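You operate a simulated robot arm through the tools that you are given. There is no shell and no other tool. Be economical: measure what you need, move in short steps, check, and stop when the job is done.

You run a simulated robot arm. Do the job below in one go: nothing can be reset, and whatever is moved stays where it is left.

TASK
Read how damp the blue-banded block is and set it drying on the warm plate.
Fine: brush it first, brush back; meter on the block, then on the white square; up to 15 % low, up to 25 % mid, more high; the plate stays on.
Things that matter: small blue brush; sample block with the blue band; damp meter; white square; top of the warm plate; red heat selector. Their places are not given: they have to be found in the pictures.

Only the result counts: the job must be done as asked and must still hold three seconds after the hand-in. Knocking over, shifting, dropping, spilling or breaking anything else fails it.

THE ROBOT
A 7-joint arm with a two-finger parallel gripper, fixed in place. Base frame: the origin is at the foot of the arm, x ahead of it, y to its left, z up; the work surface is at about z = 0. Units: mm, rad, N and s.
With the tool pointing down near the work surface it reaches from about 220 to 580 mm from the base axis. Its first joint turns from -1.152 to 1.152 rad. Payload 2.5 kg.
Tool frame: the origin (TCP) lies between the finger pads and is the grasp point; the fingertips stand 23 mm ahead of it; z points along the fingers, y is the line along which they close. Largest opening 94 mm; finger width 38, thickness 10; the body of the gripper, 54 by 96 mm, starts 39 mm behind the TCP.
Orientation is that of the tool frame in the base frame, as [roll, pitch, yaw] about the fixed x, y, z axes, in that order (R = Rz(yaw) Ry(pitch) Rx(roll)). With the fingers straight down and closing along the base's y, the tool's x points along the base's -x, its y along +y and its z along -z.

THE INTERFACE
- The arm moves only by the tool arm_command. Its argument "targets" is a list of rows, each a list of 7 numbers: the turn, a rotation vector about the tool's x, y, z in rad, then the shift along the tool's x, y, z in mm, then the gripper command, from -1 (fully open) to 1 (shut), values between in proportion. In form: [[rx, ry, rz, x, y, z, gripper], ...]. A call has 1 to 20 rows; each row shifts and turns the commanded pose from where the row before left it, along the tool's axes as they then stand. A row lasts 0.2 s, in which the tool goes at most 50 mm and 0.15 rad; a call with a longer step from one row to the next is refused whole, and so is a gripper value outside its range. Where a pose cannot be reached the arm comes as near as it can. A force on the tool above 40 N (or 10 N above the force at the start of the call, whichever is more), or a blocked arm, ends the call early, and 0.2 s more pass. Each finger travels about 108 mm/s and halts on what it meets, pressing with about 22 N; the grip force reading is that of the motor and also rises with nothing between the fingers. The clock runs only during rows and for 0.2 s after the last one: add rows that do not move to give the fingers time. It gives the time, the measured TCP pose, the force on the tool (base axes), the opening and the grip force at its end, in the units of the frame above (readings bear some noise).
- Cameras (640 x 400 px; columns grow to the right, rows downward): "scene" is fixed at [102.4, -395.3, 550.6]; the picture's right is [0.94, -0.35, 0.00], its down [-0.17, -0.46, -0.87] and it looks along [0.30, 0.82, -0.49] (base axes); focal length 249 px, centre (320, 200). "wrist" rides on the gripper at [-39, 0, -44] in the tool frame; the picture's right is [0.00, -1.00, 0.00], its down [0.97, 0.00, -0.24] and it looks along [0.24, 0.00, 0.97] (tool axes); focal length 218 px, centre (320, 200).
- camera(camera): a new picture of that camera. It takes no simulated time.
- pixel_to_xyz(camera, pixels): for up to 12 pixels [column, row] of the newest picture of that camera ("zoom" is the newest enlarged one), the place [x, y, z] in the base frame of the surface seen there, good to about 3 mm. It takes no simulated time.
- zoom(camera, box): a new picture of the part [left, top, right, bottom] of that camera's present view, enlarged. It takes no simulated time.
- sign_off(): hands the job in; it is judged then, once.

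Work in short steps. Measure before you move; look again where a grasp or a placing could have gone wrong, and mend it. You have 80 turns and 38 pictures in all, those below and enlarged ones among them. Open the gripper and draw the arm clear of the work before you hand the job in, unless the task says otherwise; then end with one line.

The tools are called after "Call:" as name(argument=value, ...) on one line, values as JSON. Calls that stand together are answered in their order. arm_command: Moves the arm, as the interface text tells. Its arguments: {"type":"object","properties":{"targets":{"type":"array"}},"required":["targets"]} The other tools are called the same way: camera (camera) takes a picture; pixel_to_xyz (camera, pixels) gives the place of the surface under pixels of a picture; zoom (camera, box) takes an enlarged picture of a part of a camera's view; sign_off () hands the job in.

At the start:

```text
clock: 0.0
tool_pos: [320.4, 112.3, 405.0]
orientation: [3.141, 0.001, -3.141]
contact_force: [0.0, -0.2, -0.3]
finger_gap: 94.1
gripper_force: 0.0
```

scene: 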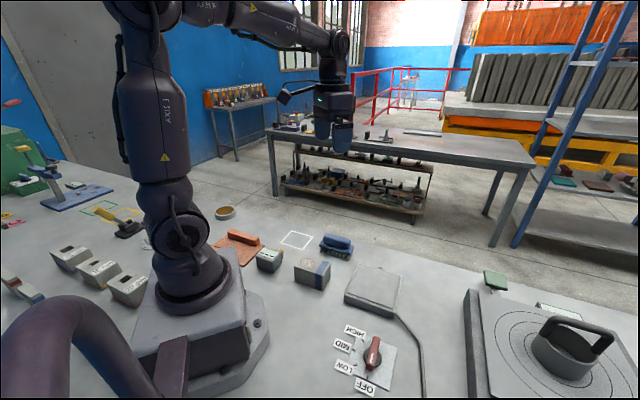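
wrist: 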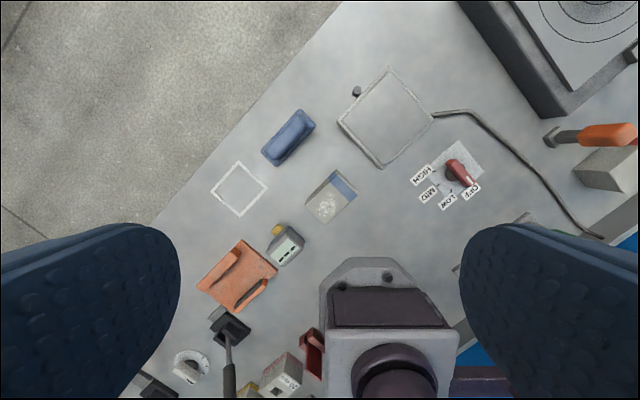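

The wrist view shows the blue brush (288,138), the blue-banded block (330,197), the damp meter (286,245), the white square (239,188), the plate (385,118) and the selector (458,172). I'll measure these and enlarge the view.

Call:
pixel_to_xyz(camera="wrist", pixels=[[288, 138], [330, 197], [286, 245], [239, 188], [385, 118], [458, 172], [240, 162], [267, 186], [240, 216], [212, 189], [300, 112], [272, 162]])

Call:
zoom(camera="wrist", box=[180, 90, 380, 215])

Call:
zoom(camera="wrist", box=[180, 180, 380, 305])

Call:
zoom(camera="wrist", box=[330, 60, 530, 225])

Call:
zoom(camera="scene", box=[200, 200, 440, 350])

```text
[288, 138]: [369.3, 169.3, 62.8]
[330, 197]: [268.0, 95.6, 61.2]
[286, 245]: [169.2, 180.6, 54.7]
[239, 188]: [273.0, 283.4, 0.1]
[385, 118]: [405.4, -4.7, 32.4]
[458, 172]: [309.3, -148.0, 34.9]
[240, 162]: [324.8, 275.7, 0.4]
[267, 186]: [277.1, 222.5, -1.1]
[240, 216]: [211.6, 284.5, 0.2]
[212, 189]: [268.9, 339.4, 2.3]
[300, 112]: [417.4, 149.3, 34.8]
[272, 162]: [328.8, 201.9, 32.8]
```

```text
3.20 times, centred on (280, 152) of wrist
```

zoom: 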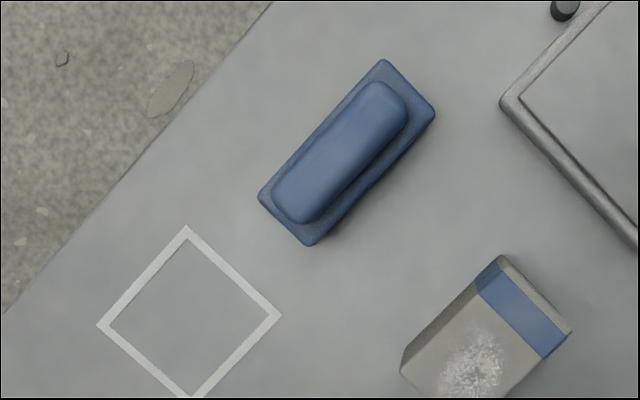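

```text
3.20 times, centred on (280, 242) of wrist
```

zoom: 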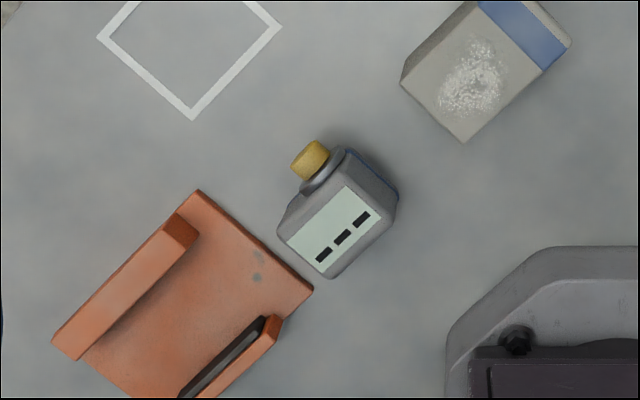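

```text
2.42 times, centred on (430, 142) of wrist
```

zoom: 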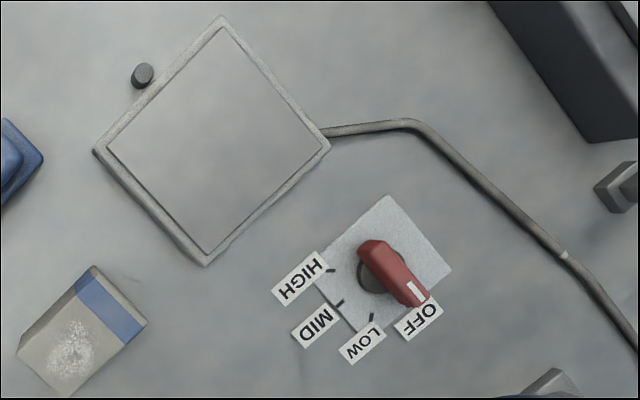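

```text
2.67 times, centred on (320, 275) of scene
```

zoom: 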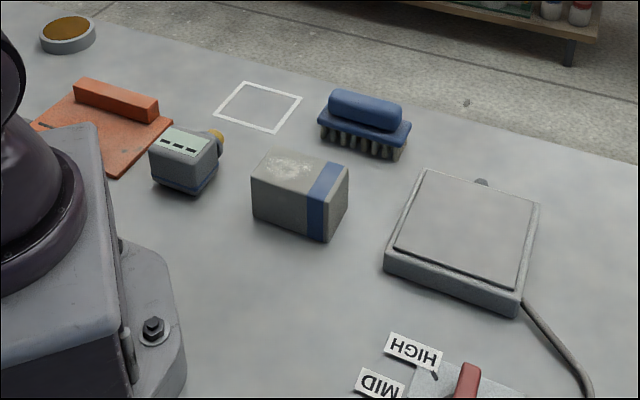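

The brush, block and meter are turned about 45°. I'll measure more of their corners and the selector in the same wrist view.

Call:
pixel_to_xyz(camera="wrist", pixels=[[286.9, 137.3], [300.3, 120.8], [273.8, 153.6], [299.7, 110.5], [313.5, 124.5], [276.5, 163.5], [263, 152], [333, 173], [353, 193], [326, 222], [308, 205], [320, 120]])

Call:
pixel_to_xyz(camera="wrist", pixels=[[388, 72], [341, 122], [380, 161], [430, 117], [450, 164], [467, 181], [435, 171], [438, 184], [451, 191], [470, 186], [276.7, 229], [358, 91]])

Call:
pixel_to_xyz(camera="wrist", pixels=[[271, 253], [289, 239], [297, 249], [281, 263], [290, 231], [302, 244], [285, 265], [274, 234], [280, 227]])

```text
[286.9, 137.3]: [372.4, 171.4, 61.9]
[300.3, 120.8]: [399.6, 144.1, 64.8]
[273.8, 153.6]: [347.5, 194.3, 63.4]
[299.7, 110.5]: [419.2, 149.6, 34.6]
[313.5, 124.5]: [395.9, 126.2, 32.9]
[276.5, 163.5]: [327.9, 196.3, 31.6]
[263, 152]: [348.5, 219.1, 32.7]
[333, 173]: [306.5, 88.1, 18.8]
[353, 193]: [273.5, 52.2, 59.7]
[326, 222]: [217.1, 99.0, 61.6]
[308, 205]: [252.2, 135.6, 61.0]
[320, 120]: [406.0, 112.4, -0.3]
```

```text
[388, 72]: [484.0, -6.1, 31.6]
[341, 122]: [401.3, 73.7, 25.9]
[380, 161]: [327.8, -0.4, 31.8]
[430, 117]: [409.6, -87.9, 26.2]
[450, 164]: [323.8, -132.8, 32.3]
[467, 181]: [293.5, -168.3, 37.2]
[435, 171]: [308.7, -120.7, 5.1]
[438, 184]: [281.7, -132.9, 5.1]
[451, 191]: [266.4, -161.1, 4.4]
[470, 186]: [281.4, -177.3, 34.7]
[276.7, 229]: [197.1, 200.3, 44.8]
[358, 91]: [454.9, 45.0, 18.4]
```

```text
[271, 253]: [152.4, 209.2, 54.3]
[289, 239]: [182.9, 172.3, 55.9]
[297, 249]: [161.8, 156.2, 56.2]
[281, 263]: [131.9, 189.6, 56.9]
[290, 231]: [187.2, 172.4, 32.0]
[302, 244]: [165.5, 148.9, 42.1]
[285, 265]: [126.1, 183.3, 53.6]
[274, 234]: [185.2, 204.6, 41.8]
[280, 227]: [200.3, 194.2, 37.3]
```

Brush handle centre is about (373,170,63), long axis at about -42°. I move above it and turn the tool so the fingers close across the handle.

Call:
arm_command(targets=[[0, 0, 0, -10.5, 11.6, 40, -1], [0, 0, 0, -10.5, 11.6, 40, -1], [0, 0, 0, -10.5, 11.6, 40, -1], [0, 0, 0, -10.5, 11.6, 40, -1], [0, 0, 0, -10.5, 11.6, 40, -1], [0, 0, 0.147, 0, 0, 0, -1], [0, 0, 0.147, 0, 0, 0, -1], [0, 0, 0.147, 0, 0, 0, -1], [0, 0, 0.147, 0, 0, 0, -1], [0, 0, 0.147, 0, 0, 0, -1], [0, 0, 0, 0, 0, 0, -1]])

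Call:
camera(camera="wrist")

```text
clock: 2.4
tool_pos: [371.2, 171.3, 205.0]
orientation: [3.141, -0.002, 2.404]
contact_force: [-0.4, 0.4, 0.0]
finger_gap: 94.2
gripper_force: 0.0
```

```text
31 pictures are left
```

wrist: 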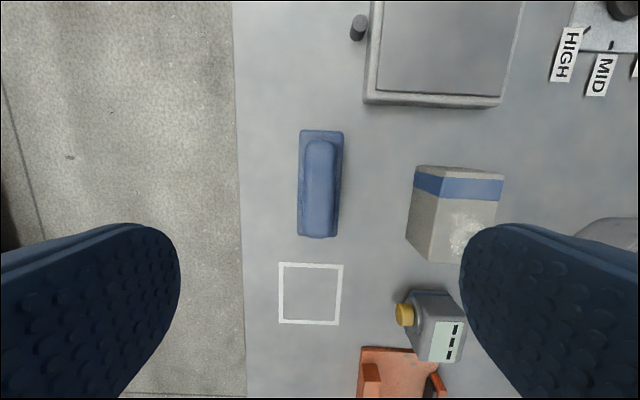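

The tool is now lined up with the brush (handle centre near (320,180)). I measure handle edges, plate edges, square corners and meter parts.

Call:
pixel_to_xyz(camera="wrist", pixels=[[320, 180], [311, 180], [330, 180], [320, 148], [320, 225], [302, 134], [340, 134], [337, 234], [300, 232], [283, 266], [341, 267], [337, 322]])

Call:
pixel_to_xyz(camera="wrist", pixels=[[283, 320], [404, 314], [398, 312], [413, 314], [440, 322], [461, 324], [454, 359], [431, 359], [445, 198], [499, 202], [431, 260], [420, 300]])

Call:
zoom(camera="wrist", box=[370, 275, 490, 375])

```text
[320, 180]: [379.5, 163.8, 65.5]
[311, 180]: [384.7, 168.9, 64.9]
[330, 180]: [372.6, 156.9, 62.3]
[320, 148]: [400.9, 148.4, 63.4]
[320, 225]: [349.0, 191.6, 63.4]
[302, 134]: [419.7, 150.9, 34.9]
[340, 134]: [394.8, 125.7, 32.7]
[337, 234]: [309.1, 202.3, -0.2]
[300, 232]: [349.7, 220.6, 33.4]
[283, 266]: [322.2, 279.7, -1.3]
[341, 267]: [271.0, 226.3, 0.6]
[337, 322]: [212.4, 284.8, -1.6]
```

```text
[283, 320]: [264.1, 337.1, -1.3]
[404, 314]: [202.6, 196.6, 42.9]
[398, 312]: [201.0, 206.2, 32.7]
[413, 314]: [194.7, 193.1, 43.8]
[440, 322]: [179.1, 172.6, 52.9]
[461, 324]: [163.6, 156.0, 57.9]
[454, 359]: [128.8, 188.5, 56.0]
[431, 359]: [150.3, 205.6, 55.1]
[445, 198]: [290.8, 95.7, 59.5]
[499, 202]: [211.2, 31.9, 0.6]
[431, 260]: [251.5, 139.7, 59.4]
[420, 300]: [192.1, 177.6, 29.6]
```

```text
4.00 times, centred on (430, 325) of wrist
```

zoom: 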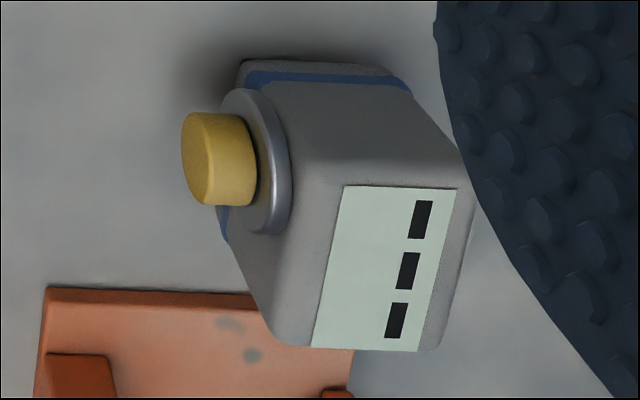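

The brush handle is centred in tool y, with a slight 2° lean. I trim the yaw by +0.04, shift 3 mm along it, go down to z≈60 and close.

Call:
arm_command(targets=[[0, 0, 0.04, 0, 0, 0, -1], [0, 0, 0, -3, -1, 40, -1], [0, 0, 0, 0, 0, 40, -1], [0, 0, 0, 0, 0, 35, -0.3], [0, 0, 0, 0, 0, 20, -0.3], [0, 0, 0, 0, 0, 10, -0.3], [0, 0, 0, 0, 0, 0, 1], [0, 0, 0, 0, 0, 0, 1], [0, 0, 0, 0, 0, 0, 1], [0, 0, 0, 0, 0, 0, 1]])

Call:
camera(camera="wrist")

```text
clock: 4.6
tool_pos: [373.3, 169.0, 59.9]
orientation: [-3.141, 0.001, 2.369]
contact_force: [-0.5, 0.0, -0.6]
finger_gap: 27.8
gripper_force: 21.8
```

```text
29 pictures are left
```

wrist: 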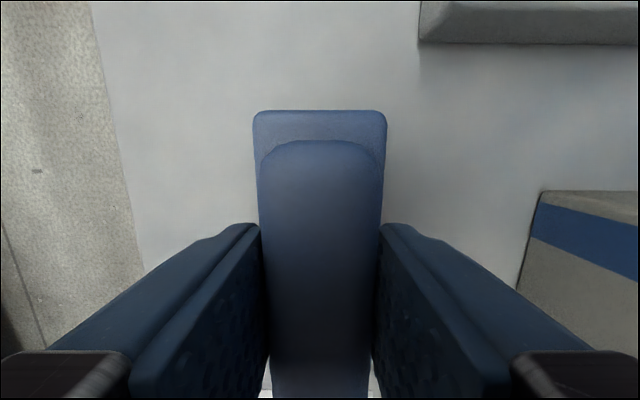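

Holding the brush firmly (gap 27.8); its home is TCP (373.3,169.0,59.9), yaw 2.369. I lift it and carry it over the block centre near (262,94).

Call:
arm_command(targets=[[0, 0, 0, 0, 0, -30, 1], [0, 0, 0, 0, 0, -40, 1], [0, 0, 0, 0, 0, -30, 1], [0, 0, 0, 5.4, -26.2, 0, 1], [0, 0, 0, 5.4, -26.2, 0, 1], [0, 0, 0, 5.5, -26.2, 0, 1], [0, 0, 0, 5.5, -26.2, 0, 1], [0, 0, 0, 5.5, -26.4, 0, 1], [0, 0, 0, 0, 0, 0, 1]])

Call:
camera(camera="wrist")

Call:
zoom(camera="scene", box=[200, 180, 400, 305])

```text
clock: 6.6
tool_pos: [261.1, 93.7, 159.4]
orientation: [3.142, 0.002, 2.368]
contact_force: [0.3, 0.1, -0.4]
finger_gap: 0.2
gripper_force: 22.3
```

```text
28 pictures are left
```

wrist: 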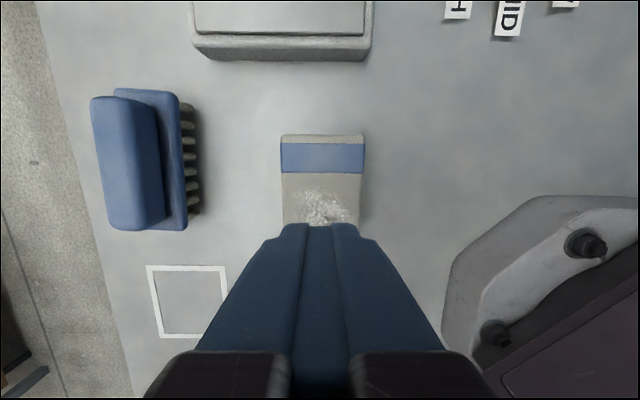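

```text
3.20 times, centred on (300, 242) of scene
```

zoom: 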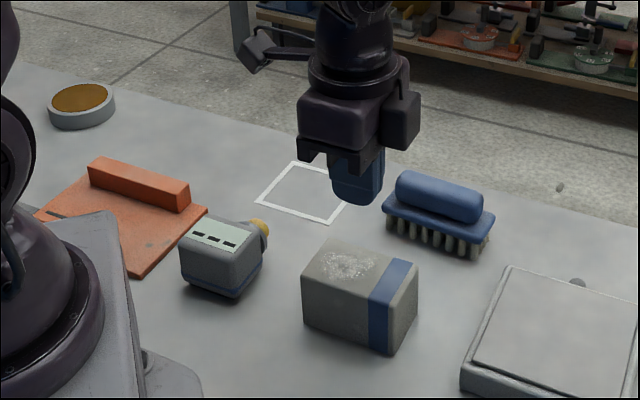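

The fingers slipped off the rounded handle; the brush still stands upright at about its place. I open, go back above it and will take it lower, by its plate.

Call:
arm_command(targets=[[0, 0, 0, -5.4, 26.2, 0, -1], [0, 0, 0, -5.4, 26.2, 0, -1], [0, 0, 0, -5.5, 26.2, 0, -1], [0, 0, 0, -5.5, 26.2, -10, -1], [0, 0, 0, -5.5, 26.4, -20, -1], [0, 0, 0, 0, 0, 0, -1]])

Call:
camera(camera="wrist")

Call:
pixel_to_xyz(camera="wrist", pixels=[[320, 180], [320, 150], [320, 220]])

```text
clock: 8.0
tool_pos: [372.4, 168.7, 189.2]
orientation: [-3.141, -0.001, 2.37]
contact_force: [-0.9, 0.4, -0.2]
finger_gap: 94.1
gripper_force: 0.0
```

```text
26 pictures are left
```

wrist: 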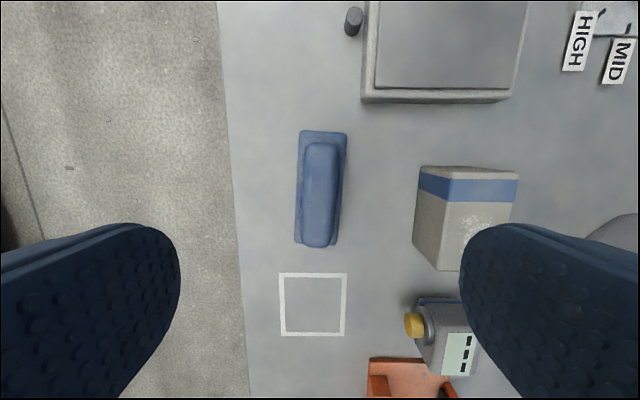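

```text
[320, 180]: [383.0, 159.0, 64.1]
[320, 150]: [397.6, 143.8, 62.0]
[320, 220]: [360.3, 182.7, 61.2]
```

The brush stands flat, turned by about 3–4° relative to the tool. I measure its plate corners before regrasping.

Call:
pixel_to_xyz(camera="wrist", pixels=[[304, 134], [344, 136], [299, 240], [335, 243], [300, 190], [342, 190], [303, 215], [346, 150], [338, 230]])

Call:
zoom(camera="wrist", box=[240, 120, 400, 260])

```text
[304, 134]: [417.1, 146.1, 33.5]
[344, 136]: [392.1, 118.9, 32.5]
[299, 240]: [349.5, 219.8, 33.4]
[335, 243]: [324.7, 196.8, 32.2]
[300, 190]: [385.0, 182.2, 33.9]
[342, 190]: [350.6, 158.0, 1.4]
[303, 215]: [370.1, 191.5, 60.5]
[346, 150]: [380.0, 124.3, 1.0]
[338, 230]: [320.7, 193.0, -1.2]
```

```text
2.86 times, centred on (320, 190) of wrist
```

zoom: 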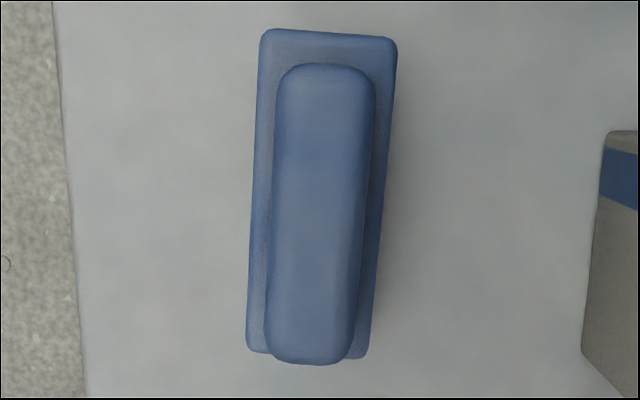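

The plate's long axis now lies at yaw ≈2.30, centre ≈(371,170.5), plate at z≈25–35. I align and go down to TCP z≈36 and grip the plate edges.

Call:
arm_command(targets=[[0, 0, 0.068, 0, 0, 0, -1], [0, 0, 0, 2.3, 0, 40, -1], [0, 0, 0, 0, 0, 40, -1], [0, 0, 0, 0, 0, 40, -0.5], [0, 0, 0, 0, 0, 23, -0.3], [0, 0, 0, 0, 0, 10, -0.2], [0, 0, 0, 0, 0, 0, 0.1], [0, 0, 0, 0, 0, 0, 1], [0, 0, 0, 0, 0, 0, 1], [0, 0, 0, 0, 0, 0, 1]])

```text
clock: 10.2
tool_pos: [371.2, 169.4, 37.1]
orientation: [3.14, 0.0, 2.301]
contact_force: [0.7, -0.2, 0.4]
finger_gap: 43.8
gripper_force: 22.1
```

Gripped at the plate (gap 43.8). I lift a little and look.

Call:
arm_command(targets=[[0, 0, 0, 0, 0, -20, 1], [0, 0, 0, 0, 0, -40, 1], [0, 0, 0, 0, 0, -40, 1], [0, 0, 0, 0, 0, 0, 1]])

Call:
zoom(camera="scene", box=[200, 180, 400, 305])

```text
clock: 11.2
tool_pos: [371.8, 171.7, 137.1]
orientation: [3.142, 0.0, 2.301]
contact_force: [-0.2, 0.2, -0.3]
finger_gap: 43.3
gripper_force: 22.1
```

```text
3.20 times, centred on (300, 242) of scene
```

zoom: 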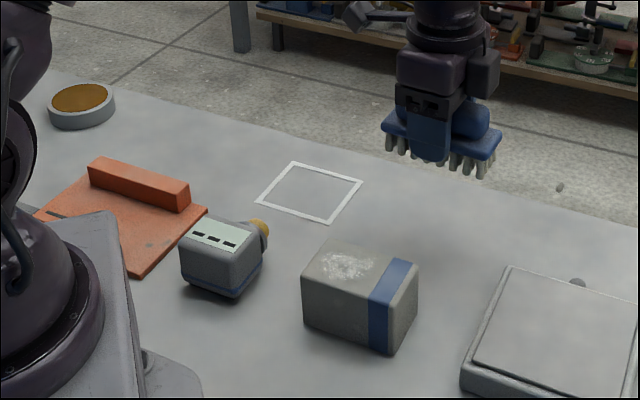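

The brush is held well. I turn to the block's yaw (2.37), carry it over the block and lower to just above its top.

Call:
arm_command(targets=[[0, 0, -0.068, 0, 0, 0, 1], [0, 0, 0, 5, -26.4, 0, 1], [0, 0, 0, 5, -26.4, 0, 1], [0, 0, 0, 5, -26.4, 0, 1], [0, 0, 0, 5, -26.5, 0, 1], [0, 0, 0, 4.6, -26.5, 0, 1], [0, 0, 0, 0, 0, 20, 1], [0, 0, 0, 0, 0, 14, 1], [0, 0, 0, 0, 0, 0, 1]])

Call:
camera(camera="wrist")

```text
clock: 13.2
tool_pos: [260.1, 92.7, 102.5]
orientation: [3.141, -0.001, 2.368]
contact_force: [0.4, 0.2, -1.7]
finger_gap: 43.4
gripper_force: 21.8
```

```text
23 pictures are left
```

wrist: 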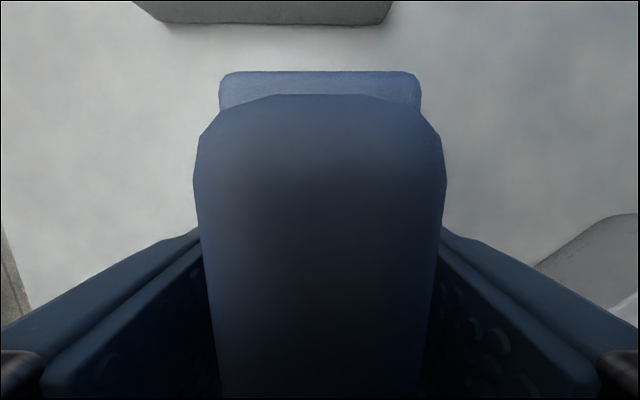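

Just above the block with the brush; I creep down a few mm until contact shows.

Call:
arm_command(targets=[[0, 0, 0, 0, 0, 2, 1], [0, 0, 0, 0, 0, 1, 1], [0, 0, 0, 0, 0, 1, 1], [0, 0, 0, 0, 0, 0, 1]])

```text
clock: 14.2
tool_pos: [260.9, 92.8, 99.9]
orientation: [-3.14, 0.001, 2.369]
contact_force: [0.4, -0.9, -0.8]
finger_gap: 43.8
gripper_force: 22.1
```

Call:
arm_command(targets=[[0, 0, 0, 0, 0, 1, 1], [0, 0, 0, 0, 0, 1, 1], [0, 0, 0, 0, 0, 0, 1]])

```text
clock: 15.0
tool_pos: [261.7, 92.2, 97.0]
orientation: [-3.141, 0.0, 2.368]
contact_force: [-1.8, -0.4, 2.3]
finger_gap: 43.3
gripper_force: 22.1
```

A first light force (2.3 N) appears at z≈97. I press 1 mm more and make short strokes along the block.

Call:
arm_command(targets=[[0, 0, 0, 0, 0, 1, 1], [0, 0, 0, 10, 0, 0, 1], [0, 0, 0, 10, 0, 0, 1], [0, 0, 0, -10, 0, 0, 1], [0, 0, 0, -10, 0, 0, 1], [0, 0, 0, -10, 0, 0, 1], [0, 0, 0, -10, 0, 0, 1], [0, 0, 0, 10, 0, 0, 1], [0, 0, 0, 10, 0, 0, 1], [0, 0, 0, 0, 0, 0, 1]])

```text
clock: 17.2
tool_pos: [262.6, 93.0, 95.5]
orientation: [-3.141, 0.0, 2.366]
contact_force: [3.0, -3.1, 8.5]
finger_gap: 43.7
gripper_force: 21.9
```

Contact is 8.5 N, so the bristles are rubbing. A few more strokes with small sideways offsets, then lift and look.

Call:
arm_command(targets=[[0, 0, 0, 10, 5, 0, 1], [0, 0, 0, 10, 0, 0, 1], [0, 0, 0, -15, 0, 0, 1], [0, 0, 0, -15, 0, 0, 1], [0, 0, 0, -10, -5, 0, 1], [0, 0, 0, 0, -5, 0, 1], [0, 0, 0, 15, 0, 0, 1], [0, 0, 0, 15, 0, 0, 1], [0, 0, 0, -10, 5, 0, 1], [0, 0, 0, 0, 0, -20, 1], [0, 0, 0, 0, 0, -30, 1], [0, 0, 0, -5, 26, 0, 1], [0, 0, 0, -5, 26, 0, 1], [0, 0, 0, -5, 26, 0, 1], [0, 0, 0, -5, 26, 0, 1], [0, 0, 0, 0, 0, 0, 1]])

Call:
zoom(camera="scene", box=[200, 180, 400, 305])

```text
clock: 20.6
tool_pos: [347.6, 154.8, 146.1]
orientation: [-3.141, 0.0, 2.369]
contact_force: [-1.2, 0.0, -0.2]
finger_gap: 43.5
gripper_force: 22.1
```

```text
3.20 times, centred on (300, 242) of scene
```

zoom: 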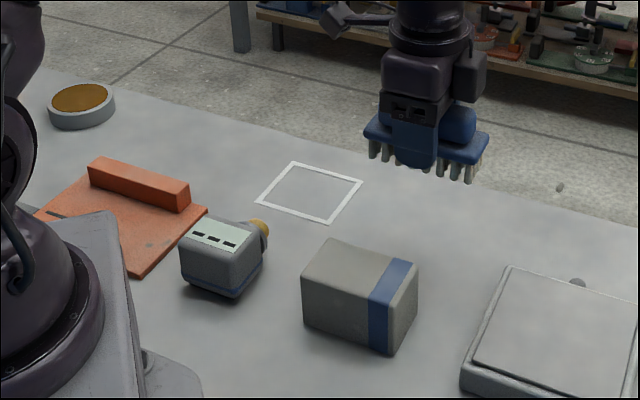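

The block's top is clean. I return the brush to its original spot (centre ≈(373,172.5), yaw 2.353) and lower it to the height it was gripped at.

Call:
arm_command(targets=[[0, 0, 0.016, 0, 0, 0, 1], [0, 0, 0, -5.9, 30, 0, 1], [0, 0, 0, 0, 0, 40, 1], [0, 0, 0, 0, 0, 35, 1], [0, 0, 0, 0, 0, 20, 1], [0, 0, 0, 0, 0, 10, 1], [0, 0, 0, 0, 0, 3, 1], [0, 0, 0, 0, 0, 0, 1]])

```text
clock: 22.4
tool_pos: [374.1, 170.9, 38.3]
orientation: [3.141, 0.002, 2.351]
contact_force: [0.1, 0.5, -1.6]
finger_gap: 43.6
gripper_force: 22.0
```

I lower 1.5 mm more to the table, open, and rise straight up to check.

Call:
arm_command(targets=[[0, 0, 0, 0, 0, 1.5, 1], [0, 0, 0, 0, 0, 0, 1], [0, 0, 0, 0, 0, 0, 0.1], [0, 0, 0, 0, 0, 0, -0.2], [0, 0, 0, 0, 0, 0, -0.4], [0, 0, 0, 0, 0, -20, -0.4], [0, 0, 0, 0, 0, -40, -0.6], [0, 0, 0, 0, 0, -50, -1], [0, 0, 0, 0, 0, -50, -1], [0, 0, 0, 0, 0, 0, -1]])

Call:
camera(camera="wrist")

```text
clock: 24.6
tool_pos: [374.1, 170.3, 195.7]
orientation: [3.142, 0.0, 2.351]
contact_force: [0.1, 0.3, -0.5]
finger_gap: 94.2
gripper_force: 0.2
```

```text
21 pictures are left
```

wrist: 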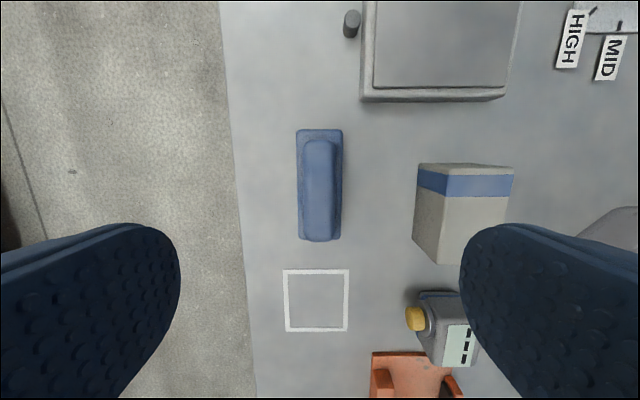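

The brush is back. Now I move over the damp meter for a closer look.

Call:
arm_command(targets=[[0, 0, 0, 28, -24, 0, -1], [0, 0, 0, 28, -24, 0, -1], [0, 0, 0, 28, -24, 0, -1], [0, 0, 0, 28, -24, 0, -1], [0, 0, 0, 28, -24, 0, -1], [0, 0, 0.07, 0, 0, 0, -1], [0, 0, 0, 0, 0, 0, -1]])

Call:
camera(camera="wrist")

```text
clock: 26.2
tool_pos: [190.2, 185.1, 196.5]
orientation: [-3.141, 0.001, 2.282]
contact_force: [0.1, 0.5, 0.3]
finger_gap: 93.8
gripper_force: 0.0
```

```text
20 pictures are left
```

wrist: 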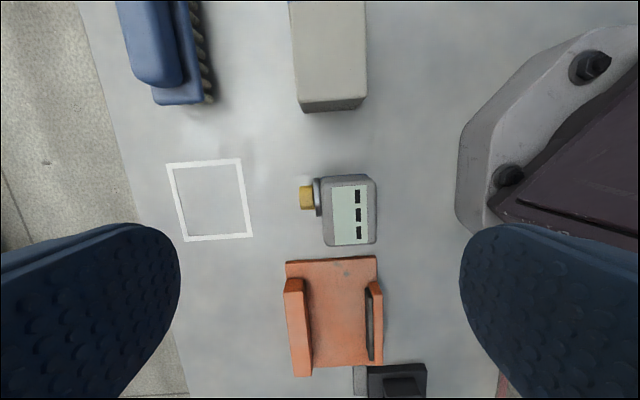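

The meter sits at (350,210), nearly aligned with the tool. I enlarge it and measure its edges.

Call:
zoom(camera="wrist", box=[280, 160, 408, 260])

Call:
pixel_to_xyz(camera="wrist", pixels=[[334, 186], [367, 186], [368, 243], [334, 244], [372, 182], [374, 241], [324, 215], [302, 198], [312, 198], [349, 178], [350, 215], [326, 240]])

```text
4.00 times, centred on (344, 210) of wrist
```

zoom: 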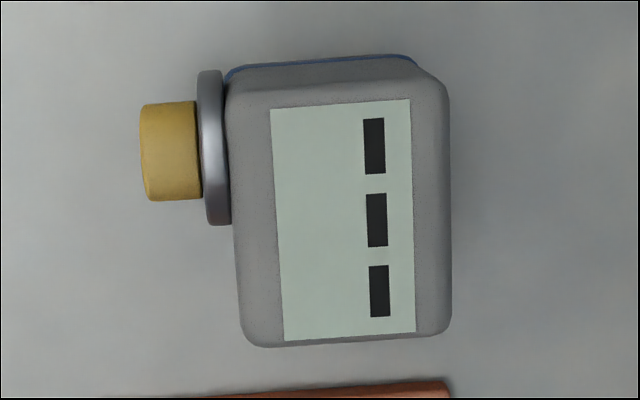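

```text
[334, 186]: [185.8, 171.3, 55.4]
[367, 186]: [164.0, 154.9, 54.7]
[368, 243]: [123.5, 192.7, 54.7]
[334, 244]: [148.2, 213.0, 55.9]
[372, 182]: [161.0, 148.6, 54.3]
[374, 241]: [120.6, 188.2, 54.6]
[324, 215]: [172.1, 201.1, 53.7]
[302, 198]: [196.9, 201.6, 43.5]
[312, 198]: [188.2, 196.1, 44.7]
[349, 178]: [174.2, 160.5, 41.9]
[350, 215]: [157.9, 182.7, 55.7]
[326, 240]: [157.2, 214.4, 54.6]
```

The meter body is about 60×43 mm, top z≈55, centre ≈(160,181), yaw ≈2.32; the yellow knob sits on one long side. I'll take it across its ends, so I move above and turn the tool by -1.61.

Call:
arm_command(targets=[[0, 0, 0, 16.6, -25.5, 0, -1], [0, 0, -0.1462, 0, 0, 0, -1], [0, 0, -0.1462, 0, 0, 0, -1], [0, 0, -0.1462, 0, 0, 0, -1], [0, 0, -0.1462, 0, 0, 0, -1], [0, 0, -0.1462, 0, 0, 0, -1], [0, 0, -0.1462, 0, 0, 0, -1], [0, 0, -0.1462, 0, 0, 0, -1], [0, 0, -0.1462, 0, 0, 0, -1], [0, 0, -0.1462, 0, 0, 0, -1], [0, 0, -0.1462, 0, 0, 0, -1], [0, 0, -0.1462, 0, 0, 0, -1], [0, 0, 0, 0, 0, 30, -1], [0, 0, 0, 0, 0, 30, -1], [0, 0, 0, 0, 0, 0, -1]])

Call:
camera(camera="wrist")

```text
clock: 29.4
tool_pos: [160.8, 182.7, 136.0]
orientation: [-3.142, -0.002, -2.392]
contact_force: [-0.1, -0.1, -0.7]
finger_gap: 93.9
gripper_force: 0.1
```

```text
18 pictures are left
```

wrist: 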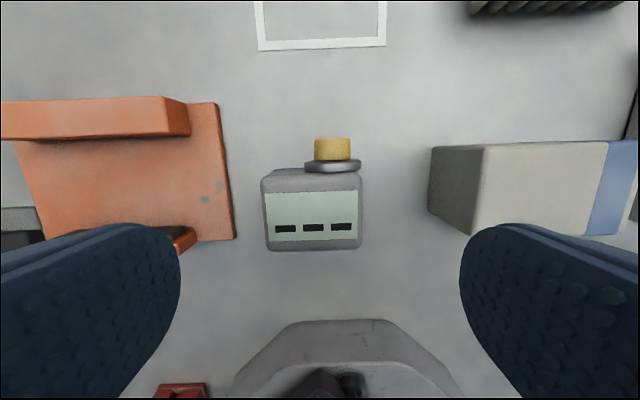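

The meter centre is at (311,213), i.e. ~5 mm off in tool y. I check a few heights for clearance to the orange tray.

Call:
pixel_to_xyz(camera="wrist", pixels=[[311, 213], [263, 215], [360, 215], [228, 190], [190, 236], [246, 200], [332, 146], [312, 245]])

```text
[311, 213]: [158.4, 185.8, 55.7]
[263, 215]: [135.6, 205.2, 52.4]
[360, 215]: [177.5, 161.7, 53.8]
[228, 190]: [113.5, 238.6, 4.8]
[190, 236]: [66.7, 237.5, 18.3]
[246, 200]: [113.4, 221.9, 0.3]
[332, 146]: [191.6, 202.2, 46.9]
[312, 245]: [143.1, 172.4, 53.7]
```

I shift 4 mm, go down to z≈35 with fingers open, and close on the meter's ends.

Call:
arm_command(targets=[[0, 0, 0, 0.5, 4, 0, -1], [0, 0, 0, 0, 0, 40, -1], [0, 0, 0, 0, 0, 35, -1], [0, 0, 0, 0, 0, 20, -1], [0, 0, 0, 0, 0, 6, -1], [0, 0, 0, 0, 0, 0, -0.5], [0, 0, 0, 0, 0, 0, 0], [0, 0, 0, 0, 0, 0, 1], [0, 0, 0, 0, 0, 0, 1], [0, 0, 0, 0, 0, 0, 1]])

```text
clock: 31.6
tool_pos: [157.7, 184.8, 35.5]
orientation: [-3.14, 0.0, -2.394]
contact_force: [-0.6, -0.5, 0.1]
finger_gap: 61.9
gripper_force: 22.3
```

The meter is gripped (gap 61.9). I lift it clear and carry it above the block.

Call:
arm_command(targets=[[0, 0, 0, 0, 0, -20, 1], [0, 0, 0, 0, 0, -40, 1], [0, 0, 0, 0, 0, -35, 1], [0, 0, -0.052, 0, 0, 0, 1], [0, 0, 0, -1.6, -27.7, 0, 1], [0, 0, 0, -1.6, -27.7, 0, 1], [0, 0, 0, -1.6, -27.7, 0, 1], [0, 0, 0, -1.6, -27.7, 0, 1], [0, 0, 0, -1.5, -27.6, 0, 1], [0, 0, 0, 0, 0, 0, 1]])

Call:
zoom(camera="scene", box=[200, 180, 400, 305])

```text
clock: 33.8
tool_pos: [261.4, 94.2, 131.4]
orientation: [3.141, -0.001, -2.34]
contact_force: [-0.3, 0.3, -3.4]
finger_gap: 62.2
gripper_force: 22.4
```

```text
3.20 times, centred on (300, 242) of scene
```

zoom: 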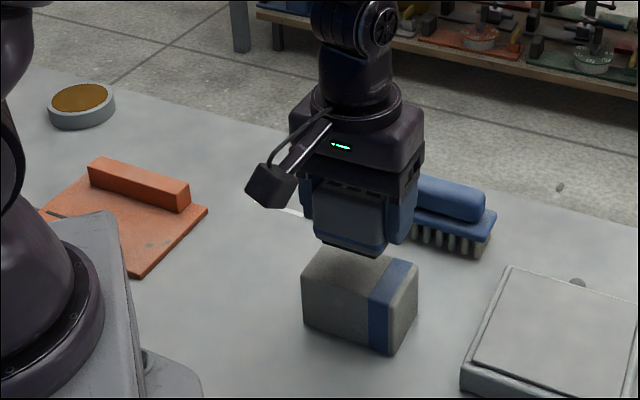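

Meter base is ~35 mm over the block, roughly centred. I lower it most of the way.

Call:
arm_command(targets=[[0, 0, 0, 0, 0, 20, 1], [0, 0, 0, 0, 0, 11, 1], [0, 0, 0, 0, 0, 1, 1], [0, 0, 0, 0, 0, 1, 1], [0, 0, 0, 0, 0, 0, 1]])

Call:
zoom(camera="scene", box=[240, 200, 380, 300])

Call:
camera(camera="wrist")

```text
clock: 35.0
tool_pos: [263.0, 94.1, 96.9]
orientation: [-3.141, -0.001, -2.341]
contact_force: [-0.4, -0.5, -4.3]
finger_gap: 62.0
gripper_force: 22.0
```

```text
4.00 times, centred on (310, 250) of scene
```

zoom: 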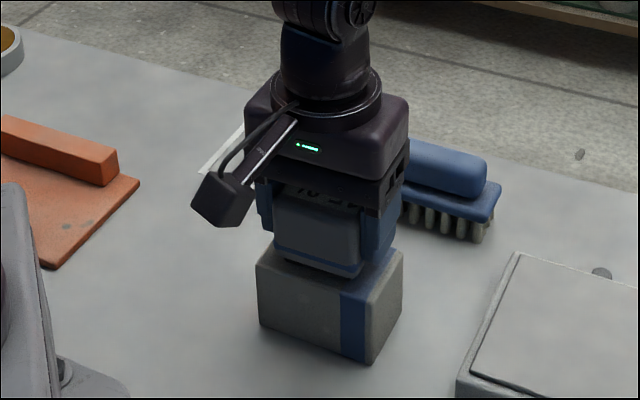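

```text
15 pictures are left
```

wrist: 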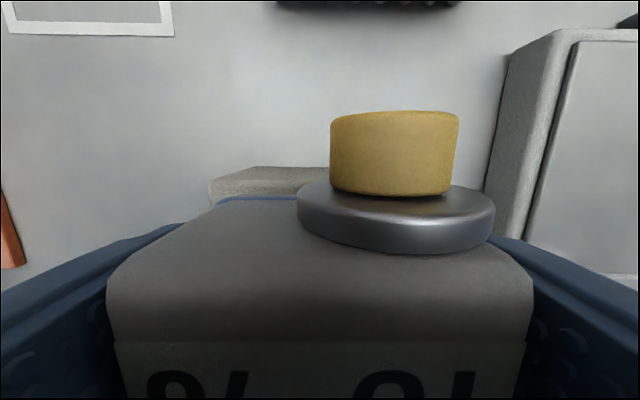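

The display now shows figures with "%". I creep down until it seats, then release and rise to read it.

Call:
arm_command(targets=[[0, 0, 0, 0, 0, 1, 1], [0, 0, 0, 0, 0, 0.5, 1], [0, 0, 0, 0, 0, 0, 1]])

```text
clock: 35.8
tool_pos: [261.6, 93.8, 95.8]
orientation: [-3.141, 0.0, -2.339]
contact_force: [1.3, 0.2, -4.0]
finger_gap: 61.7
gripper_force: 21.9
```

Call:
arm_command(targets=[[0, 0, 0, 0, 0, 1, 1], [0, 0, 0, 0, 0, 0.5, 1], [0, 0, 0, 0, 0, 0, 1]])

```text
clock: 36.6
tool_pos: [261.4, 92.9, 95.5]
orientation: [-3.14, 0.001, -2.34]
contact_force: [-4.6, -0.8, 20.1]
finger_gap: 61.9
gripper_force: 22.1
```

Seated (20 N). I ease off a little, open, and rise 60 mm to view the display.

Call:
arm_command(targets=[[0, 0, 0, 0, 0, -0.8, 1], [0, 0, 0, 0, 0, 0, 0.2], [0, 0, 0, 0, 0, 0, -0.3], [0, 0, 0, 0, 0, 0, -1], [0, 0, 0, 0, 0, -20, -1], [0, 0, 0, 0, 0, -40, -1], [0, 0, 0, 0, 0, -20, -1], [0, 0, 0, 0, 0, 0, -1]])

Call:
camera(camera="wrist")

```text
clock: 38.4
tool_pos: [262.4, 93.7, 176.0]
orientation: [-3.141, -0.001, -2.34]
contact_force: [0.5, 0.0, 0.0]
finger_gap: 93.9
gripper_force: 0.1
```

```text
14 pictures are left
```

wrist: 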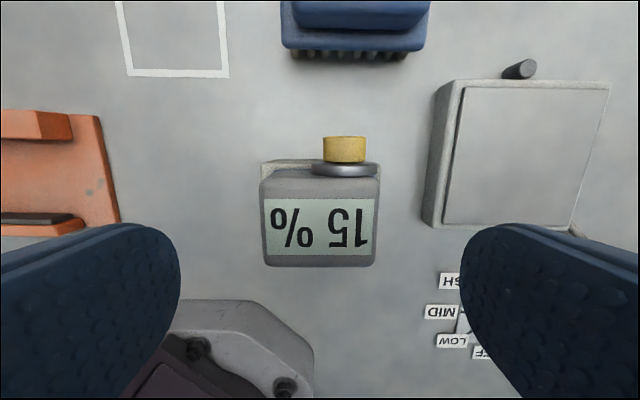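

Upside down the display reads about "15 %". I wait a second to see it settle and enlarge it.

Call:
arm_command(targets=[[0, 0, 0, 0, 0, 0, -1], [0, 0, 0, 0, 0, 0, -1], [0, 0, 0, 0, 0, 0, -1], [0, 0, 0, 0, 0, 0, -1], [0, 0, 0, 0, 0, 0, -1], [0, 0, 0, 0, 0, 0, -1], [0, 0, 0, 0, 0, 0, -1], [0, 0, 0, 0, 0, 0, -1]])

Call:
zoom(camera="wrist", box=[250, 130, 390, 275])

```text
clock: 40.2
tool_pos: [262.9, 93.7, 175.1]
orientation: [-3.141, 0.0, -2.341]
contact_force: [0.5, 0.7, 0.3]
finger_gap: 93.9
gripper_force: 0.1
```

```text
2.76 times, centred on (320, 202) of wrist
```

zoom: 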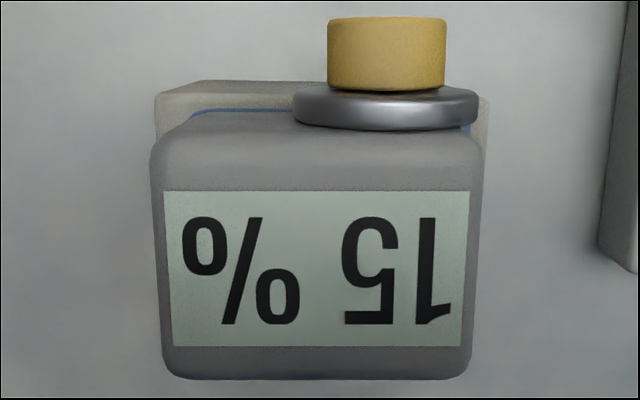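

The reading is 15 %, so the setting is LOW. I regrip the meter where I left it and lift it.

Call:
arm_command(targets=[[0, 0, 0, 0, 0, 40, -1], [0, 0, 0, 0, 0, 30, -1], [0, 0, 0, 0, 0, 9, -1], [0, 0, 0, 0, 0, 0, -0.3], [0, 0, 0, 0, 0, 0, 0.3], [0, 0, 0, 0, 0, 0, 1], [0, 0, 0, 0, 0, 0, 1], [0, 0, 0, 0, 0, 0, 1], [0, 0, 0, 0, 0, -10, 1], [0, 0, 0, 0, 0, -30, 1], [0, 0, 0, 0, 0, -20, 1], [0, 0, 0, 0, 0, 0, 1]])

```text
clock: 42.8
tool_pos: [263.0, 91.9, 156.2]
orientation: [3.141, -0.001, -2.341]
contact_force: [-0.1, 0.0, -3.9]
finger_gap: 61.6
gripper_force: 21.9
```

Held (gap 61.6, weight -3.9 N). I carry it over the white square (centre ≈(269,281)) and lower to about 4 mm above.

Call:
arm_command(targets=[[0, 0, 0, -22.3, 21.2, 0, 1], [0, 0, 0, -22.3, 21.2, 0, 1], [0, 0, 0, -22.3, 21.2, 0, 1], [0, 0, 0, -22.3, 21.2, 0, 1], [0, 0, 0, -22.4, 21.2, 0, 1], [0, 0, 0, -22.4, 21.3, 0, 1], [0, 0, 0, 0, 0, 40, 1], [0, 0, 0, 0, 0, 40, 1], [0, 0, 0, 0, 0, 25, 1], [0, 0, 0, 0, 0, 10, 1], [0, 0, 0, 0, 0, 0, 1]])

Call:
camera(camera="wrist")

```text
clock: 45.2
tool_pos: [263.6, 279.0, 41.4]
orientation: [-3.141, -0.001, -2.339]
contact_force: [-0.5, 0.1, -3.9]
finger_gap: 61.8
gripper_force: 21.7
```

```text
12 pictures are left
```

wrist: 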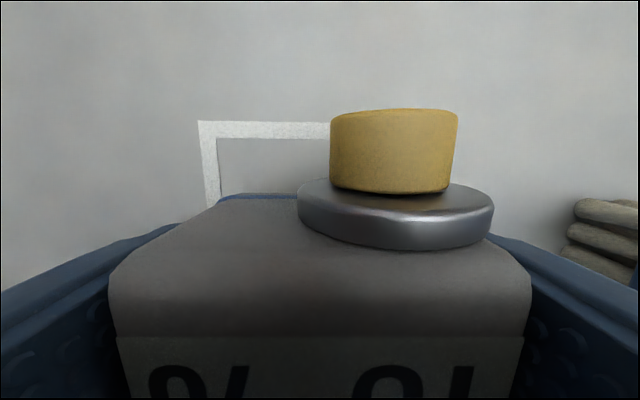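

Square line visible ahead and left of the meter; placement looks right. I creep down to contact.

Call:
arm_command(targets=[[0, 0, 0, 0, 0, 3, 1], [0, 0, 0, 0, 0, 1.5, 1], [0, 0, 0, 0, 0, 1, 1], [0, 0, 0, 0, 0, 0, 1]])

```text
clock: 46.2
tool_pos: [263.3, 278.4, 35.4]
orientation: [3.14, 0.0, -2.339]
contact_force: [0.3, 0.0, -2.5]
finger_gap: 61.9
gripper_force: 22.3
```

Nearly seated (load falling to -2.5 N). I go 0.7 mm further, release, and rise to check.

Call:
arm_command(targets=[[0, 0, 0, 0, 0, 0.7, 1], [0, 0, 0, 0, 0, 0, 0.2], [0, 0, 0, 0, 0, 0, -0.3], [0, 0, 0, 0, 0, 0, -1], [0, 0, 0, 0, 0, -20, -1], [0, 0, 0, 0, 0, -40, -1], [0, 0, 0, 0, 0, -50, -1], [0, 0, 0, 0, 0, -40, -1], [0, 0, 0, 0, 0, 0, -1]])

Call:
camera(camera="wrist")

```text
clock: 48.2
tool_pos: [262.5, 277.0, 186.4]
orientation: [-3.14, 0.0, -2.34]
contact_force: [0.6, 0.3, -0.4]
finger_gap: 94.0
gripper_force: 0.1
```

```text
11 pictures are left
```

wrist: 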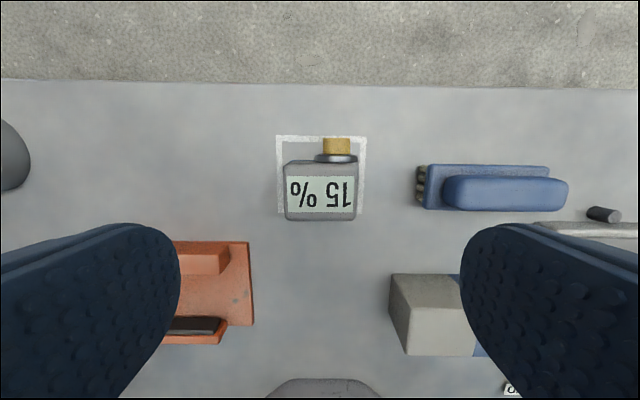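

The meter sits inside the square. Next I go above the block and turn back so the fingers close across its 50 mm width.

Call:
arm_command(targets=[[0, 0, 0, 26.3, -25.5, 0, -1], [0, 0, 0, 26.3, -25.5, 0, -1], [0, 0, 0, 26.3, -25.5, 0, -1], [0, 0, 0, 26.3, -25.5, 0, -1], [0, 0, 0, 26.2, -25.4, 0, -1], [0, 0, 0.143, 0, 0, 0, -1], [0, 0, 0.143, 0, 0, 0, -1], [0, 0, 0.143, 0, 0, 0, -1], [0, 0, 0.143, 0, 0, 0, -1], [0, 0, 0.143, 0, 0, 0, -1], [0, 0, 0.143, 0, 0, 0, -1], [0, 0, 0.143, 0, 0, 0, -1], [0, 0, 0.143, 0, 0, 0, -1], [0, 0, 0.143, 0, 0, 0, -1], [0, 0, 0.143, 0, 0, 0, -1], [0, 0, 0.143, 0, 0, 0, -1], [0, 0, 0, 0, 0, 0, -1]])

Call:
camera(camera="wrist")

```text
clock: 51.8
tool_pos: [264.9, 95.4, 185.1]
orientation: [3.141, 0.0, 2.369]
contact_force: [-0.4, -0.1, -0.2]
finger_gap: 93.8
gripper_force: 0.1
```

```text
10 pictures are left
```

wrist: 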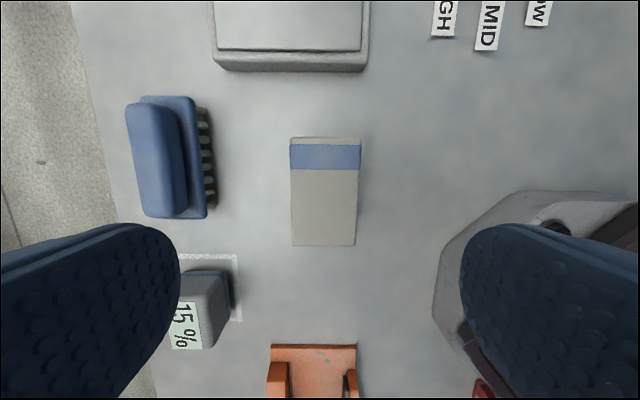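

The block is at (325,195), aligned, ~3.5 mm off. I shift, descend to z≈38, grip and lift 70 mm.

Call:
arm_command(targets=[[0, 0, 0.01, 1, -3.5, 0, -1], [0, 0, 0, 0, 0, 45, -1], [0, 0, 0, 0, 0, 45, -1], [0, 0, 0, 0, 0, 40, -1], [0, 0, 0, 0, 0, 17, -1], [0, 0, 0, 0, 0, 0, -0.4], [0, 0, 0, 0, 0, 0, 0.2], [0, 0, 0, 0, 0, 0, 1], [0, 0, 0, 0, 0, 0, 1], [0, 0, 0, 0, 0, 0, 1], [0, 0, 0, 0, 0, -10, 1], [0, 0, 0, 0, 0, -30, 1], [0, 0, 0, 0, 0, -40, 1], [0, 0, 0, 0, 0, 0, 1]])

```text
clock: 54.8
tool_pos: [260.6, 93.3, 118.7]
orientation: [3.14, 0.0, 2.359]
contact_force: [-0.5, -0.2, -3.0]
finger_gap: 54.9
gripper_force: 22.0
```

Block held (gap 54.9, -3 N). I carry it over the plate centre ≈(406,-5) and lower to a few mm above.

Call:
arm_command(targets=[[0, 0, 0, -28.6, 5.2, 0, 1], [0, 0, 0, -28.6, 5.2, 0, 1], [0, 0, 0, -28.6, 5.2, 0, 1], [0, 0, 0, -28.6, 5.2, 0, 1], [0, 0, 0, -28.6, 5.2, 0, 1], [0, 0, 0, -28.7, 5.3, 0, 1], [0, 0, 0, 0, 0, 20, 1], [0, 0, 0, 0, 0, 17, 1], [0, 0, 0, 0, 0, 5, 1], [0, 0, 0, 0, 0, 0, 1]])

Call:
zoom(camera="scene", box=[290, 200, 490, 325])

```text
clock: 57.0
tool_pos: [404.9, -5.4, 75.5]
orientation: [-3.14, 0.001, 2.361]
contact_force: [0.0, 0.9, -3.5]
finger_gap: 54.9
gripper_force: 22.1
```

```text
3.20 times, centred on (390, 262) of scene
```

zoom: 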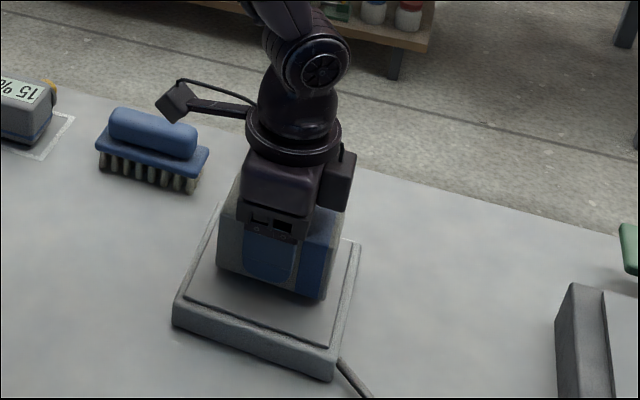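

Block is over the middle of the plate. I creep down to contact.

Call:
arm_command(targets=[[0, 0, 0, 0, 0, 2, 1], [0, 0, 0, 0, 0, 1, 1], [0, 0, 0, 0, 0, 1, 1], [0, 0, 0, 0, 0, 0, 1]])

```text
clock: 58.0
tool_pos: [404.9, -5.6, 72.8]
orientation: [-3.139, 0.001, 2.358]
contact_force: [-0.7, 0.9, -3.2]
finger_gap: 55.0
gripper_force: 22.6
```

Call:
arm_command(targets=[[0, 0, 0, 0, 0, 1, 1], [0, 0, 0, 0, 0, 1, 1], [0, 0, 0, 0, 0, 0, 1]])

```text
clock: 58.8
tool_pos: [404.7, -5.9, 71.2]
orientation: [-3.14, -0.001, 2.359]
contact_force: [0.5, 0.5, -2.9]
finger_gap: 54.9
gripper_force: 21.6
```

Call:
arm_command(targets=[[0, 0, 0, 0, 0, 1, 1], [0, 0, 0, 0, 0, 0.7, 1], [0, 0, 0, 0, 0, 0, 1]])

```text
clock: 59.6
tool_pos: [405.1, -5.7, 69.0]
orientation: [-3.141, -0.001, 2.359]
contact_force: [-7.8, 1.4, 19.3]
finger_gap: 54.7
gripper_force: 21.8
```

Seated on the plate (19 N). I ease off, release, rise, and move over the selector.

Call:
arm_command(targets=[[0, 0, 0, 0, 0, -0.9, 1], [0, 0, 0, 0, 0, 0, 0.2], [0, 0, 0, 0, 0, 0, -0.3], [0, 0, 0, 0, 0, 0, -0.7], [0, 0, 0, 0, 0, -30, -0.7], [0, 0, 0, 0, 0, -50, -0.7], [0, 0, 0, 0, 0, -40, -0.7], [0, 0, 0, -7.7, -39.6, 0, -0.7], [0, 0, 0, -7.7, -39.6, 0, -0.7], [0, 0, 0, -7.7, -39.6, 0, -0.7], [0, 0, 0, -7.7, -39.6, 0, -0.7], [0, 0, 0, 0, 0, 0, -0.7]])

Call:
camera(camera="wrist")

```text
clock: 62.2
tool_pos: [313.4, -140.2, 190.1]
orientation: [3.141, 0.001, 2.361]
contact_force: [0.0, -0.1, 0.1]
finger_gap: 79.9
gripper_force: 0.2
```

```text
8 pictures are left
```

wrist: 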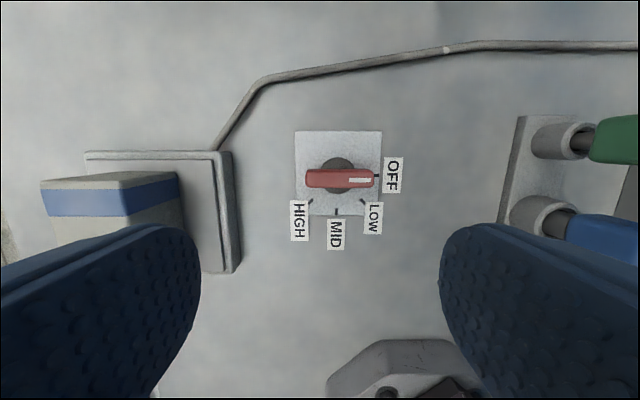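

The selector bar points right to OFF; pivot ≈(338,177). LOW tick at (363,201) is 45° clockwise in the picture (tool rz +0.785). I enlarge and measure.

Call:
zoom(camera="wrist", box=[280, 120, 420, 250])

Call:
pixel_to_xyz(camera="wrist", pixels=[[308, 178], [338, 178], [374, 180], [340, 172], [340, 186], [338, 160], [338, 192], [363, 201], [337, 212], [310, 201], [377, 176], [350, 206]])

```text
3.08 times, centred on (350, 185) of wrist
```

zoom: 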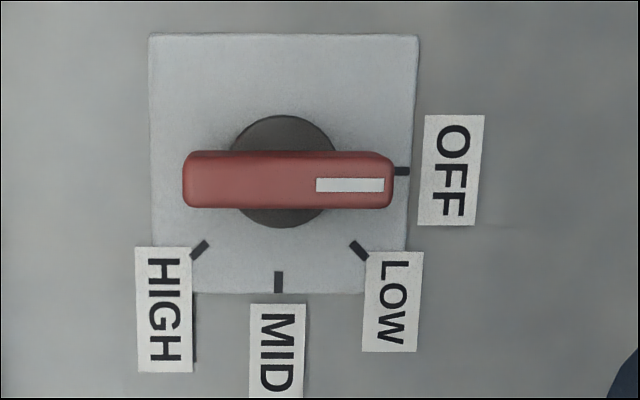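

```text
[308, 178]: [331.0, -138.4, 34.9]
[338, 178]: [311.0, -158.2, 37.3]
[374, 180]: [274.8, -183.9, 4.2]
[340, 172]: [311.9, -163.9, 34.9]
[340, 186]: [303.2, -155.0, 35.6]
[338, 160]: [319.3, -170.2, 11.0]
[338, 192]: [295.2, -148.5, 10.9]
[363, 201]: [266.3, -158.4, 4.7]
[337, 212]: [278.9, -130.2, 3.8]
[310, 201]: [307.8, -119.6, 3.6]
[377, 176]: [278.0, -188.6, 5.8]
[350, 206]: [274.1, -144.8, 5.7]
```

Pivot ≈(308,-159), bar top z≈35, disc top z≈11. I move over it, turn by -1.571 so the fingers straddle the bar, and lower to z≈100 to check.

Call:
arm_command(targets=[[0, 0, 0, -9.6, -17.4, 0, -0.3], [0, 0, -0.1428, 0, 0, 0, -0.3], [0, 0, -0.1428, 0, 0, 0, -0.3], [0, 0, -0.1428, 0, 0, 0, -0.3], [0, 0, -0.1428, 0, 0, 0, -0.3], [0, 0, -0.1428, 0, 0, 0, -0.3], [0, 0, -0.1428, 0, 0, 0, -0.3], [0, 0, -0.1428, 0, 0, 0, -0.3], [0, 0, -0.1428, 0, 0, 0, -0.3], [0, 0, -0.1428, 0, 0, 0, -0.3], [0, 0, -0.1428, 0, 0, 0, -0.3], [0, 0, -0.1428, 0, 0, 0, -0.3], [0, 0, 0, 0, 0, 45, -0.3], [0, 0, 0, 0, 0, 45, -0.3], [0, 0, 0, 0, 0, 0, -0.3]])

Call:
camera(camera="wrist")

```text
clock: 65.4
tool_pos: [309.9, -158.6, 99.8]
orientation: [3.14, 0.001, -2.349]
contact_force: [-0.3, 0.3, 0.0]
finger_gap: 60.9
gripper_force: 0.1
```

```text
6 pictures are left
```

wrist: 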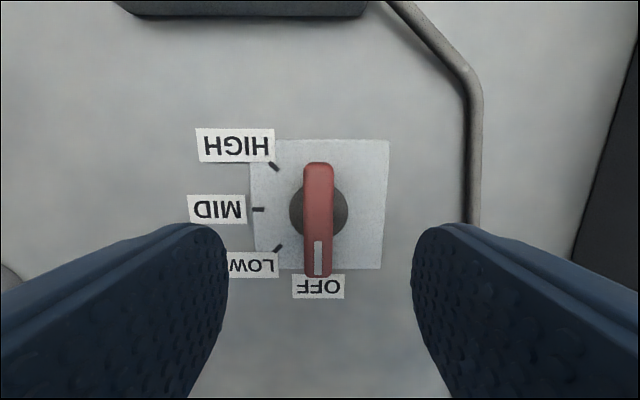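

Bar at (318,215) lies straight between the fingers, pivot under the TCP. LOW is clockwise (down→left). I lower to z≈36 and close.

Call:
arm_command(targets=[[0, 0, 0, 0, 0.5, 40, -0.3], [0, 0, 0, 0, 0, 24, -0.3], [0, 0, 0, 0, 0, 0, 0.3], [0, 0, 0, 0, 0, 0, 0.8], [0, 0, 0, 0, 0, 0, 0.8], [0, 0, 0, 0, 0, 0, 0.8], [0, 0, 0, 0, 0, 0, 0.8]])

```text
clock: 67.0
tool_pos: [308.0, -158.0, 36.0]
orientation: [-3.14, -0.001, -2.353]
contact_force: [1.6, -0.8, -7.6]
finger_gap: 15.9
gripper_force: 44.8
```

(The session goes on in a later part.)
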